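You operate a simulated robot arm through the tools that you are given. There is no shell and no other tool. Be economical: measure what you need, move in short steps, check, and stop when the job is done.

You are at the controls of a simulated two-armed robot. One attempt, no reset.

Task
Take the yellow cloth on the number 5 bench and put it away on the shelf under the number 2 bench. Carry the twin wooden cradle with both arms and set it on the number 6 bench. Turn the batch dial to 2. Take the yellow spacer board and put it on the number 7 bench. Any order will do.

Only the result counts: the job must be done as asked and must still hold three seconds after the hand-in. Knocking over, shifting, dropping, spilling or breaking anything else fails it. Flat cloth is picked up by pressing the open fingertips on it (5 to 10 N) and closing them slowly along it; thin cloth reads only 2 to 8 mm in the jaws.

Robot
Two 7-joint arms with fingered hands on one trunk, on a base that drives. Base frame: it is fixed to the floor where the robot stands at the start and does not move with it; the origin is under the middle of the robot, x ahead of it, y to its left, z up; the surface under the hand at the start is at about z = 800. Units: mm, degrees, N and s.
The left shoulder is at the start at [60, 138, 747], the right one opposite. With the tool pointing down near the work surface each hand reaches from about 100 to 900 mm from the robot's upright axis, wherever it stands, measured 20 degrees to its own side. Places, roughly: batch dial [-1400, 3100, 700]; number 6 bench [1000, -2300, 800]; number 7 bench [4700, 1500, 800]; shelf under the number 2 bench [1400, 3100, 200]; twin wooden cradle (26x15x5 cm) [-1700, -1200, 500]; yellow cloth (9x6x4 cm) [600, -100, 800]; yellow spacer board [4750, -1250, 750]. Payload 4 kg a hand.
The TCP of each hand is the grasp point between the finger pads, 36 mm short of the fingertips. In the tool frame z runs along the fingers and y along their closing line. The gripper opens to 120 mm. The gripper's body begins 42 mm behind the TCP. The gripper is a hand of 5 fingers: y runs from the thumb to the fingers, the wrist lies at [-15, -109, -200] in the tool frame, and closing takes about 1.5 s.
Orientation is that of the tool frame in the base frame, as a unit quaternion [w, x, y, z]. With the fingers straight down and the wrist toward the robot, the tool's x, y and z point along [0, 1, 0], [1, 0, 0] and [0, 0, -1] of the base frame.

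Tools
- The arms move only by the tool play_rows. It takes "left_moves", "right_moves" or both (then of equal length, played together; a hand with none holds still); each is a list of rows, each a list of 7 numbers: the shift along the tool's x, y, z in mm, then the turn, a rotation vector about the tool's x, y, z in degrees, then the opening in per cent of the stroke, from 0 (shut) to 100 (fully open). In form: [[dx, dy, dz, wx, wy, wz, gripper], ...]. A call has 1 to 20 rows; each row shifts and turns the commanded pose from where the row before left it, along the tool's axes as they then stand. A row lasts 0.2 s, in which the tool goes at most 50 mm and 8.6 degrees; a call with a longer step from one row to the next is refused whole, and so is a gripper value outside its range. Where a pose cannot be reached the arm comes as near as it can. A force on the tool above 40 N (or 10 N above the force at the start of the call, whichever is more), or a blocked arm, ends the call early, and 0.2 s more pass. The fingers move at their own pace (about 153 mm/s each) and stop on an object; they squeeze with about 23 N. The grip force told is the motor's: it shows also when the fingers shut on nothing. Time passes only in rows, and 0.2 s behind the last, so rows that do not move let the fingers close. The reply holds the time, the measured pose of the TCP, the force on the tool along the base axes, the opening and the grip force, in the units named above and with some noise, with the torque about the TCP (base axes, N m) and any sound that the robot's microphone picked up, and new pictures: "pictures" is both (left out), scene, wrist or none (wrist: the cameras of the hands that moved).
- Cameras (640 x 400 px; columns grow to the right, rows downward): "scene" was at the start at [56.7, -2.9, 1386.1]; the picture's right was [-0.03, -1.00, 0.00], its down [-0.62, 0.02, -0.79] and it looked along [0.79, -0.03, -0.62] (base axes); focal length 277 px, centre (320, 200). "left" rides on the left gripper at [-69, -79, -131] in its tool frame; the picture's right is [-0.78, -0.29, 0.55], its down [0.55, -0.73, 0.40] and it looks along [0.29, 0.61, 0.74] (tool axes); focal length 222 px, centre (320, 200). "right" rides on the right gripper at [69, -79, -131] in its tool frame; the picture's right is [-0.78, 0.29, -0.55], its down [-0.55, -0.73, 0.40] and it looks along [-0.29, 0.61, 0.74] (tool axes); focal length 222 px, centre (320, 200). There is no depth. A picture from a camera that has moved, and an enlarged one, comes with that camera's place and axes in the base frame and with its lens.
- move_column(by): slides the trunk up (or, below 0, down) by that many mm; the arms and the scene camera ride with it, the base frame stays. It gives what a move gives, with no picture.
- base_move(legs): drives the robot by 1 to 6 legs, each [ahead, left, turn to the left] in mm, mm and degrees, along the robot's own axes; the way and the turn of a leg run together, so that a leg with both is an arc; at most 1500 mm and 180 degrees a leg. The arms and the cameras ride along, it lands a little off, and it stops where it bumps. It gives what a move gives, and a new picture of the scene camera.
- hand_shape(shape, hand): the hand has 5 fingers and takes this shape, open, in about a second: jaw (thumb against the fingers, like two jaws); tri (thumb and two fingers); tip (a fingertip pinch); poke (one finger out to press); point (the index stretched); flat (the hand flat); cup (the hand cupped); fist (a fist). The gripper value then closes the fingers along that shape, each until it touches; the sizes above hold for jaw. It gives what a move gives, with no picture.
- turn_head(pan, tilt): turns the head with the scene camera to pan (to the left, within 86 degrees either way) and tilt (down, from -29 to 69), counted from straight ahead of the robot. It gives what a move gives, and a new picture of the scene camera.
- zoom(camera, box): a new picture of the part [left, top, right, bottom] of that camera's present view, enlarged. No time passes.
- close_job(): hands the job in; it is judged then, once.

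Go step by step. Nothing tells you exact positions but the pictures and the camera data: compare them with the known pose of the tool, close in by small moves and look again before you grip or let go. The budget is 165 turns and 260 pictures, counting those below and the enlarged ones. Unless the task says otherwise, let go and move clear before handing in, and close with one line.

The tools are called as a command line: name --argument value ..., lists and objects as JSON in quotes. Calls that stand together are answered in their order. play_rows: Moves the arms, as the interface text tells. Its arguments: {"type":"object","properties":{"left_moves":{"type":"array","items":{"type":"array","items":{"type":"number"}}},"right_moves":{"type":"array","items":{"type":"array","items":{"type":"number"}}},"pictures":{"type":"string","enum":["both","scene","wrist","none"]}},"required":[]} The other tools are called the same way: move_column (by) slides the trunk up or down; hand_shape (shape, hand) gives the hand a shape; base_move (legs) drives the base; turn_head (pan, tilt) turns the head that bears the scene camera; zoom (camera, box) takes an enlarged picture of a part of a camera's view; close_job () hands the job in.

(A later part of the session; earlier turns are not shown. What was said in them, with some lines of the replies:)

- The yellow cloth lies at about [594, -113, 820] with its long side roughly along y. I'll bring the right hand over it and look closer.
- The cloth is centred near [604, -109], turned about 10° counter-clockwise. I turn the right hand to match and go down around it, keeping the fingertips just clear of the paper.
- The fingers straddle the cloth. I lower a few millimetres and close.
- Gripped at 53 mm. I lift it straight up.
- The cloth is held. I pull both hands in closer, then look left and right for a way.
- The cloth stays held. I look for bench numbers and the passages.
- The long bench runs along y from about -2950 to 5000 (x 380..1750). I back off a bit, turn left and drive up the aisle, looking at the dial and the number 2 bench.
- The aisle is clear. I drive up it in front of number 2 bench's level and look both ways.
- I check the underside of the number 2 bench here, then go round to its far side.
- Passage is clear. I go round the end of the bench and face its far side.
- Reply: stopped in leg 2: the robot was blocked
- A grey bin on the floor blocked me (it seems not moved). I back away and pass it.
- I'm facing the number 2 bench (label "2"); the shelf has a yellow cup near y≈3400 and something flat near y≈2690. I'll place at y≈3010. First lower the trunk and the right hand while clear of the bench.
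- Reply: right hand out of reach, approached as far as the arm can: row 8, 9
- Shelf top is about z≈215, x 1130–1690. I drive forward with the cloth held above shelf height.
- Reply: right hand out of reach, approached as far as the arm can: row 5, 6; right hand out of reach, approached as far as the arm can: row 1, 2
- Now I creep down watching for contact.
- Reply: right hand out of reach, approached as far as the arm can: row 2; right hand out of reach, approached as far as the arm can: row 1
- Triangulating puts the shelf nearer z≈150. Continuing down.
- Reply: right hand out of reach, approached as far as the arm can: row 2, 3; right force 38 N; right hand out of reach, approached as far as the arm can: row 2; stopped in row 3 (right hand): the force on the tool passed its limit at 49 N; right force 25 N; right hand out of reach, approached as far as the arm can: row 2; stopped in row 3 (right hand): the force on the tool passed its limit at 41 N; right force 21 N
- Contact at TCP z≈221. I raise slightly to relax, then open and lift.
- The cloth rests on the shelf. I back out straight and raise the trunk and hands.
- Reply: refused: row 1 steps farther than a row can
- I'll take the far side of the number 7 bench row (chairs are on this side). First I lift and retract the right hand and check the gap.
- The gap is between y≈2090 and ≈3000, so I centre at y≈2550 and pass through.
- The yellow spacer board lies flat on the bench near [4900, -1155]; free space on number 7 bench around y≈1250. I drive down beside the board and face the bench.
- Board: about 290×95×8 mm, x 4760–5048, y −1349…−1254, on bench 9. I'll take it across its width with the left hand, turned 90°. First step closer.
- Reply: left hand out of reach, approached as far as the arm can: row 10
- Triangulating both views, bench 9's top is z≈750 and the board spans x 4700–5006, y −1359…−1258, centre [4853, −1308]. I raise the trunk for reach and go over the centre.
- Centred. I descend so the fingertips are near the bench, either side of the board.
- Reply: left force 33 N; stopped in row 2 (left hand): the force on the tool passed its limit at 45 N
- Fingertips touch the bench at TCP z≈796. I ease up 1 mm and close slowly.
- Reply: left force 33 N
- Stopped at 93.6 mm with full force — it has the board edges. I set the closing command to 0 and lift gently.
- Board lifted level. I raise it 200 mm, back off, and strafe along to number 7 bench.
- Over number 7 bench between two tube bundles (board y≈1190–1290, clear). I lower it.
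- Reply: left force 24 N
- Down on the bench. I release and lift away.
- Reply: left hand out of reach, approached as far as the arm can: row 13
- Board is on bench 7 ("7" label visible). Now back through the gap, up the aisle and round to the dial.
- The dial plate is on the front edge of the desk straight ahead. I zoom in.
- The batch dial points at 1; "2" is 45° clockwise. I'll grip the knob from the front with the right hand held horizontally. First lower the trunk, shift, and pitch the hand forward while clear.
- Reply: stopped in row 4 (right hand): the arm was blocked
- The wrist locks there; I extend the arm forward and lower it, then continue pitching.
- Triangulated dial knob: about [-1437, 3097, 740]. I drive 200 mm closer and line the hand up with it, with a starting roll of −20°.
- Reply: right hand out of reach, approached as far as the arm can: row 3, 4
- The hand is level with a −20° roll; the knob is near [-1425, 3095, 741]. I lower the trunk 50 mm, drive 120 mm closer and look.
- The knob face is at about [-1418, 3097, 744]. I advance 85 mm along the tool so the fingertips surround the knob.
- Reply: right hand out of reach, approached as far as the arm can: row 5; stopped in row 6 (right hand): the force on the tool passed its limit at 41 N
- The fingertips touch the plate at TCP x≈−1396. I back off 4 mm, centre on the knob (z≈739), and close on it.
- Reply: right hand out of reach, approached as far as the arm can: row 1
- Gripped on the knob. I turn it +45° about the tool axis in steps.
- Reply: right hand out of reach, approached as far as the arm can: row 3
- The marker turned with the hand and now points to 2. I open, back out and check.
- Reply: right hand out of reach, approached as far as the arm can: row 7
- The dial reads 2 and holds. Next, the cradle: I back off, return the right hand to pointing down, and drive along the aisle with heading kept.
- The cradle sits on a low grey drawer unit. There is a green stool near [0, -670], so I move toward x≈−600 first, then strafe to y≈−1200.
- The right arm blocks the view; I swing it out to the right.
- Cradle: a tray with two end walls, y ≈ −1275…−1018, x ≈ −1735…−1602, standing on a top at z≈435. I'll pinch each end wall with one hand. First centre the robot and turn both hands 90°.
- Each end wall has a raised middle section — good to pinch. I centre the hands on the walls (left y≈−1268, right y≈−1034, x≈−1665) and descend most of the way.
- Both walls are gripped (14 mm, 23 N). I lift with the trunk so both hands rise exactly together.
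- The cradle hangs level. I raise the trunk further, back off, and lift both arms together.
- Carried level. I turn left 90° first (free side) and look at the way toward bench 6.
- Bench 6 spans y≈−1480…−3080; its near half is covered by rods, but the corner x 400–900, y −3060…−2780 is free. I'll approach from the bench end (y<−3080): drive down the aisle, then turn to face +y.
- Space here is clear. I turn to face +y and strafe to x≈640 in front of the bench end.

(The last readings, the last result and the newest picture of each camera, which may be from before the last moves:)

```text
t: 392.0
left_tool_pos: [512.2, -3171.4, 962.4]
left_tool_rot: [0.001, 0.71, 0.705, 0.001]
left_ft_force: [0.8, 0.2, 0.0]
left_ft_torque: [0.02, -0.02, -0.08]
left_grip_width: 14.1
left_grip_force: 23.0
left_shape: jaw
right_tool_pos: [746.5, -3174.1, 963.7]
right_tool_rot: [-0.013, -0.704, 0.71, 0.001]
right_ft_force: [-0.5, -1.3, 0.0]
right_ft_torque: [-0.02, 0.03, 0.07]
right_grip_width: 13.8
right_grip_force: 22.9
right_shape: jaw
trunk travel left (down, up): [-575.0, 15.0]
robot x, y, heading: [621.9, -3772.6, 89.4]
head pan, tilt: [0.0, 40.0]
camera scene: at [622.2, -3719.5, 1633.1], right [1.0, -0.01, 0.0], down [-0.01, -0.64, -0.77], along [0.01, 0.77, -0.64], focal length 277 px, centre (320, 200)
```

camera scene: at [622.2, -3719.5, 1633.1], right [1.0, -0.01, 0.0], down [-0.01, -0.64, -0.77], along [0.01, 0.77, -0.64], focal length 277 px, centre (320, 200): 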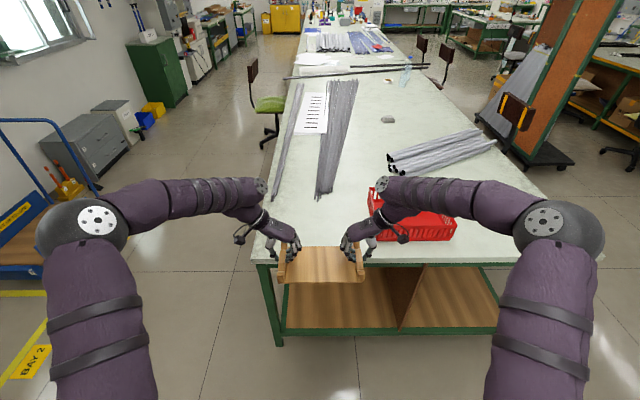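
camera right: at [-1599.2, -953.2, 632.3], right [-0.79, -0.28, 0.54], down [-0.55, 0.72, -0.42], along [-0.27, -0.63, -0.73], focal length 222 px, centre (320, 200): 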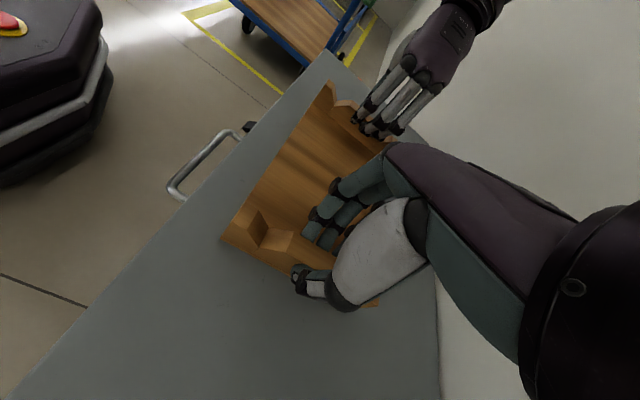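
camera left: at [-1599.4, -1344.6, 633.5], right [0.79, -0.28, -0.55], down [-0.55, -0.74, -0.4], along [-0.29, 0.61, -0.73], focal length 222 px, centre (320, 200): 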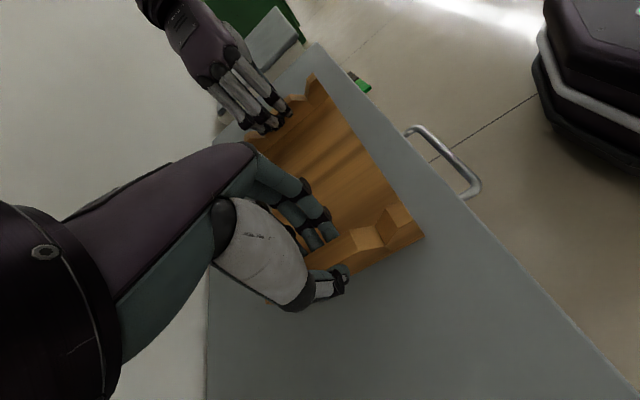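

Clear spot confirmed between the rod ends (y≈−2715), the red tray (x≥820) and the bench edges. I shift 50 mm left and 250 mm ahead.

base_move --legs '[[250, 50, 0]]'

move_column --by -75

turn_head --pan 0 --tilt 45

zoom --camera "scene" --box '[200, 150, 480, 330]'

```text
t: 393.8
left_tool_pos: [468.4, -2928.9, 961.7]
left_tool_rot: [0.0, 0.711, 0.704, 0.001]
left_ft_force: [1.0, 0.2, -0.6]
left_ft_torque: [-0.01, -0.02, -0.08]
left_grip_width: 13.8
left_grip_force: 23.0
left_shape: jaw
right_tool_pos: [702.4, -2931.1, 963.1]
right_tool_rot: [-0.013, -0.702, 0.712, 0.001]
right_ft_force: [-1.3, -0.2, -1.3]
right_ft_torque: [-0.01, 0.04, 0.13]
right_grip_width: 13.8
right_grip_force: 22.9
right_shape: jaw
trunk travel left (down, up): [-575.0, 15.0]
robot x, y, heading: [577.5, -3531.0, 89.0]
head pan, tilt: [0.0, 40.0]
camera scene: at [575.6, -3475.2, 1633.1], right [1.0, -0.01, 0.0], down [-0.01, -0.64, -0.77], along [0.01, 0.77, -0.64], focal length 277 px, centre (320, 200)
```

scene: 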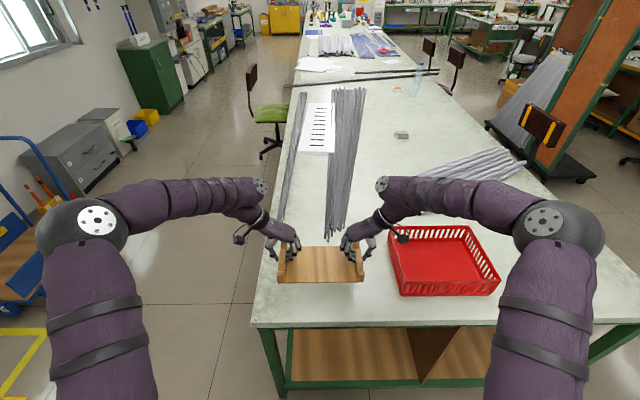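

```text
t: 395.0
left_tool_pos: [468.5, -2928.1, 887.4]
left_tool_rot: [-0.001, 0.71, 0.704, 0.002]
left_ft_force: [0.8, 0.5, -1.6]
left_ft_torque: [-0.03, -0.03, -0.07]
left_grip_width: 14.0
left_grip_force: 23.3
left_shape: jaw
right_tool_pos: [702.8, -2931.9, 888.6]
right_tool_rot: [-0.012, -0.702, 0.712, 0.001]
right_ft_force: [-0.9, -0.4, -0.7]
right_ft_torque: [0.04, -0.01, 0.13]
right_grip_width: 13.8
right_grip_force: 22.3
right_shape: jaw
trunk travel left (down, up): [-500.0, 90.0]
robot x, y, heading: [574.3, -3533.5, 89.3]
head pan, tilt: [0.0, 40.0]
```

```text
t: 395.6
left_tool_pos: [468.8, -2928.3, 887.4]
left_tool_rot: [0.0, 0.711, 0.703, 0.001]
left_ft_force: [0.1, 0.5, -1.4]
left_ft_torque: [0.0, -0.04, -0.1]
left_grip_width: 13.8
left_grip_force: 23.1
left_shape: jaw
right_tool_pos: [702.3, -2932.0, 887.8]
right_tool_rot: [-0.013, -0.702, 0.712, 0.0]
right_ft_force: [0.8, -0.5, -0.4]
right_ft_torque: [0.0, 0.02, 0.12]
right_grip_width: 14.0
right_grip_force: 22.8
right_shape: jaw
trunk travel left (down, up): [-500.0, 90.0]
robot x, y, heading: [574.5, -3528.6, 89.0]
head pan, tilt: [0.0, 45.0]
camera scene: at [575.7, -3480.3, 1550.9], right [1.0, -0.01, 0.0], down [-0.01, -0.71, -0.71], along [0.01, 0.71, -0.71], focal length 277 px, centre (320, 200)
```

scene: 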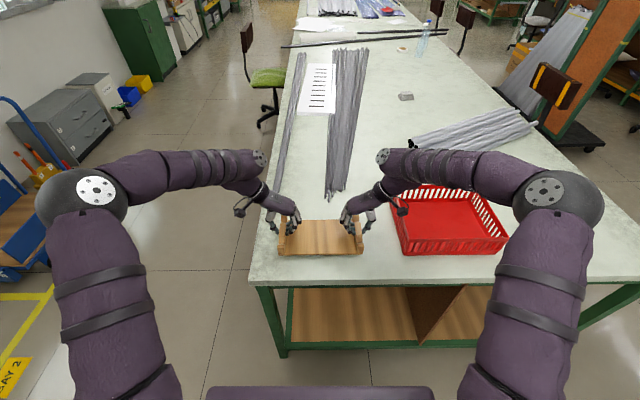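

```text
2.22 times, centred on (340, 240) of scene
camera zoom: at [575.7, -3480.3, 1550.9], right [1.0, -0.01, 0.0], down [-0.01, -0.71, -0.71], along [0.01, 0.71, -0.71], focal length 616 px, centre (276, 111)
```

zoom: 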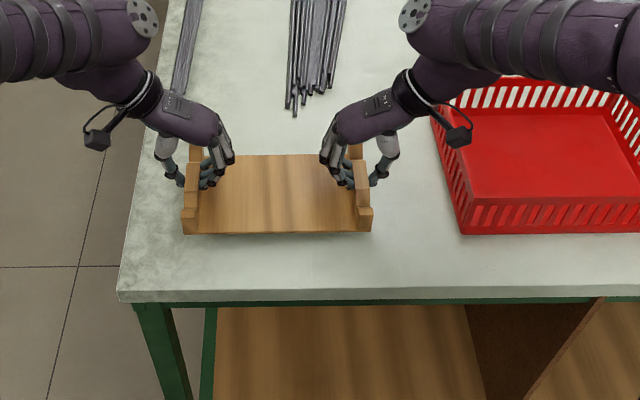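

move_column --by -25

move_column --by -5

zoom --camera "scene" --box '[220, 180, 420, 300]'

```text
t: 396.3
left_tool_pos: [468.3, -2928.5, 861.3]
left_tool_rot: [-0.001, 0.71, 0.704, 0.002]
left_ft_force: [1.0, 0.8, -1.3]
left_ft_torque: [-0.02, -0.04, -0.08]
left_grip_width: 13.6
left_grip_force: 23.0
left_shape: jaw
right_tool_pos: [703.1, -2932.4, 863.4]
right_tool_rot: [-0.013, -0.702, 0.712, 0.001]
right_ft_force: [-0.6, 0.5, -0.6]
right_ft_torque: [0.01, 0.02, 0.11]
right_grip_width: 13.8
right_grip_force: 23.5
right_shape: jaw
trunk travel left (down, up): [-475.0, 115.0]
robot x, y, heading: [571.8, -3533.7, 89.0]
head pan, tilt: [0.0, 45.0]
```

```text
t: 396.9
left_tool_pos: [468.8, -2928.8, 860.0]
left_tool_rot: [-0.001, 0.711, 0.703, 0.003]
left_ft_force: [-0.7, -0.1, 14.0]
left_ft_torque: [0.07, 0.11, -0.07]
left_grip_width: 14.5
left_grip_force: 22.8
left_shape: jaw
right_tool_pos: [702.7, -2933.6, 859.6]
right_tool_rot: [-0.012, -0.702, 0.712, 0.002]
right_ft_force: [1.6, 1.1, 7.5]
right_ft_torque: [0.06, -0.06, 0.12]
right_grip_width: 14.4
right_grip_force: 23.2
right_shape: jaw
trunk travel left (down, up): [-470.0, 120.0]
robot x, y, heading: [575.6, -3530.1, 89.1]
head pan, tilt: [0.0, 45.0]
```

```text
3.20 times, centred on (320, 240) of scene
camera zoom: at [575.8, -3482.1, 1521.3], right [1.0, -0.01, 0.0], down [-0.01, -0.71, -0.71], along [0.01, 0.71, -0.71], focal length 888 px, centre (320, 72)
```

zoom: 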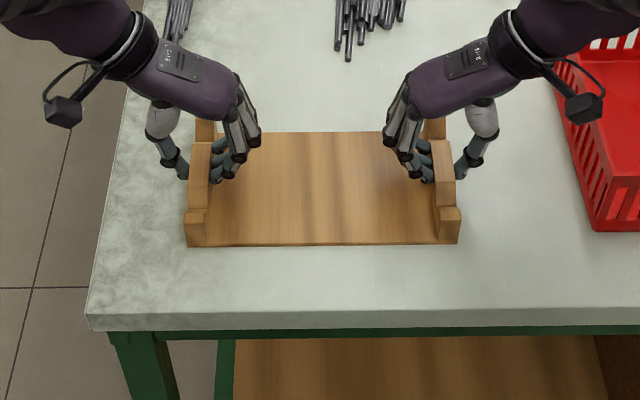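

Both hands feel the bench; it's down. I open both to 60% and rise straight up.

play_rows --left_moves '[[0, 0, 0, 0, 0, 0, 15], [0, 0, 0, 0, 0, 0, 30], [0, 0, 0, 0, 0, 0, 45], [0, 0, 0, 0, 0, 0, 55], [0, 0, 0, 0, 0, 0, 55], [0, 0, -10, 0, 0, 0, 55], [0, 0, -20, 0, 0, 0, 55], [0, 0, -30, 0, 0, 0, 55], [0, 0, -40, 0, 0, 0, 55], [0, 0, 0, 0, 0, 0, 55]]' --right_moves '[[0, 0, 0, 0, 0, 0, 15], [0, 0, 0, 0, 0, 0, 30], [0, 0, 0, 0, 0, 0, 45], [0, 0, 0, 0, 0, 0, 55], [0, 0, 0, 0, 0, 0, 55], [0, 0, -10, 0, 0, 0, 55], [0, 0, -20, 0, 0, 0, 55], [0, 0, -30, 0, 0, 0, 55], [0, 0, -40, 0, 0, 0, 55], [0, 0, 0, 0, 0, 0, 55]]' --pictures "scene"

zoom --camera "scene" --box '[220, 180, 420, 300]'

```text
t: 399.1
left_tool_pos: [469.6, -2927.6, 957.6]
left_tool_rot: [0.0, 0.711, 0.703, 0.0]
left_ft_force: [1.1, -0.3, 0.7]
left_ft_torque: [-0.04, -0.04, 0.01]
left_grip_width: 65.7
left_grip_force: 0.0
left_shape: jaw
right_tool_pos: [704.5, -2928.7, 957.0]
right_tool_rot: [-0.013, -0.702, 0.712, 0.001]
right_ft_force: [-0.5, -0.7, -0.2]
right_ft_torque: [0.01, 0.01, 0.03]
right_grip_width: 65.8
right_grip_force: 0.0
right_shape: jaw
trunk travel left (down, up): [-470.0, 120.0]
robot x, y, heading: [573.9, -3530.0, 89.0]
head pan, tilt: [0.0, 45.0]
camera scene: at [575.7, -3480.1, 1520.8], right [1.0, -0.01, 0.0], down [-0.01, -0.71, -0.71], along [0.01, 0.71, -0.71], focal length 277 px, centre (320, 200)
```

scene: 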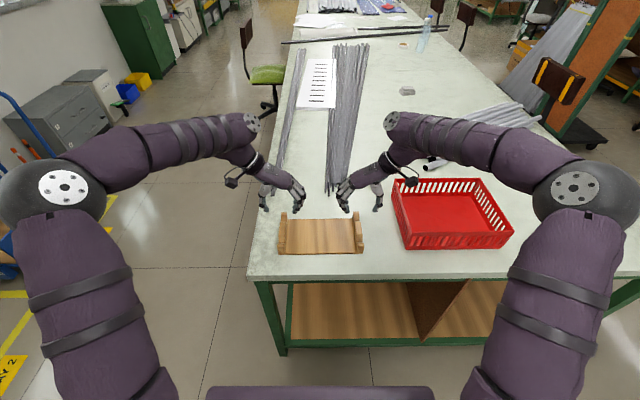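

```text
3.20 times, centred on (320, 240) of scene
camera zoom: at [575.7, -3480.1, 1520.8], right [1.0, -0.01, 0.0], down [-0.01, -0.71, -0.71], along [0.01, 0.71, -0.71], focal length 888 px, centre (320, 72)
```

zoom: 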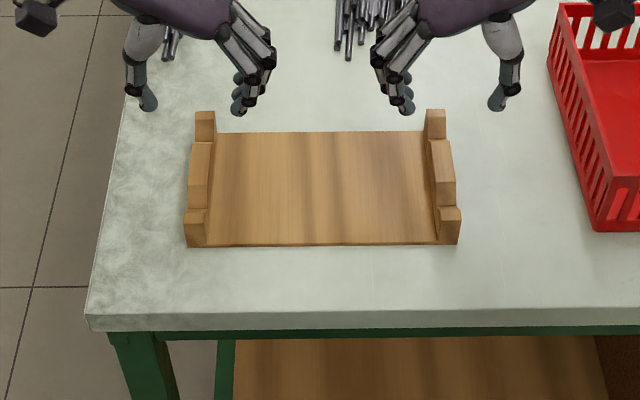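

The cradle stands on bench 6, released. I back clear and hand in.

base_move --legs '[[-250, 0, 0]]'

```text
t: 400.9
left_tool_pos: [464.8, -3175.5, 957.4]
left_tool_rot: [0.0, 0.71, 0.704, 0.003]
left_ft_force: [-0.7, 0.1, 0.0]
left_ft_torque: [0.04, -0.01, -0.02]
left_grip_width: 65.7
left_grip_force: 0.1
left_shape: jaw
right_tool_pos: [700.7, -3178.4, 957.2]
right_tool_rot: [-0.012, -0.702, 0.712, 0.001]
right_ft_force: [0.1, -0.8, -0.1]
right_ft_torque: [0.01, 0.01, -0.02]
right_grip_width: 65.8
right_grip_force: 0.1
right_shape: jaw
trunk travel left (down, up): [-470.0, 120.0]
robot x, y, heading: [570.6, -3780.1, 89.3]
head pan, tilt: [0.0, 45.0]
camera scene: at [572.0, -3729.8, 1521.0], right [1.0, -0.01, 0.0], down [-0.01, -0.71, -0.71], along [0.01, 0.71, -0.71], focal length 277 px, centre (320, 200)
```

scene: 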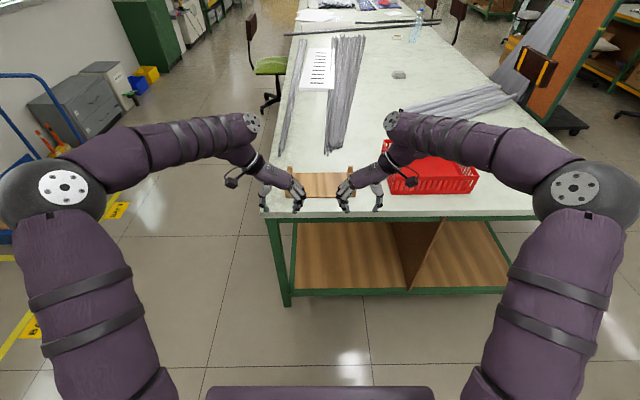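

All four items are in place and both hands are clear, so I'm handing in.

close_job

```text
The job is handed in.
```

The job is handed in with all four parts done: the yellow cloth is on the shelf under bench 2, the spacer board is on bench 7, the batch dial is at 2, and the twin cradle is on bench 6. On the way to bench 2 the robot was stopped, most likely by a grey bin on the floor; it looked unmoved, but I could not confirm that.
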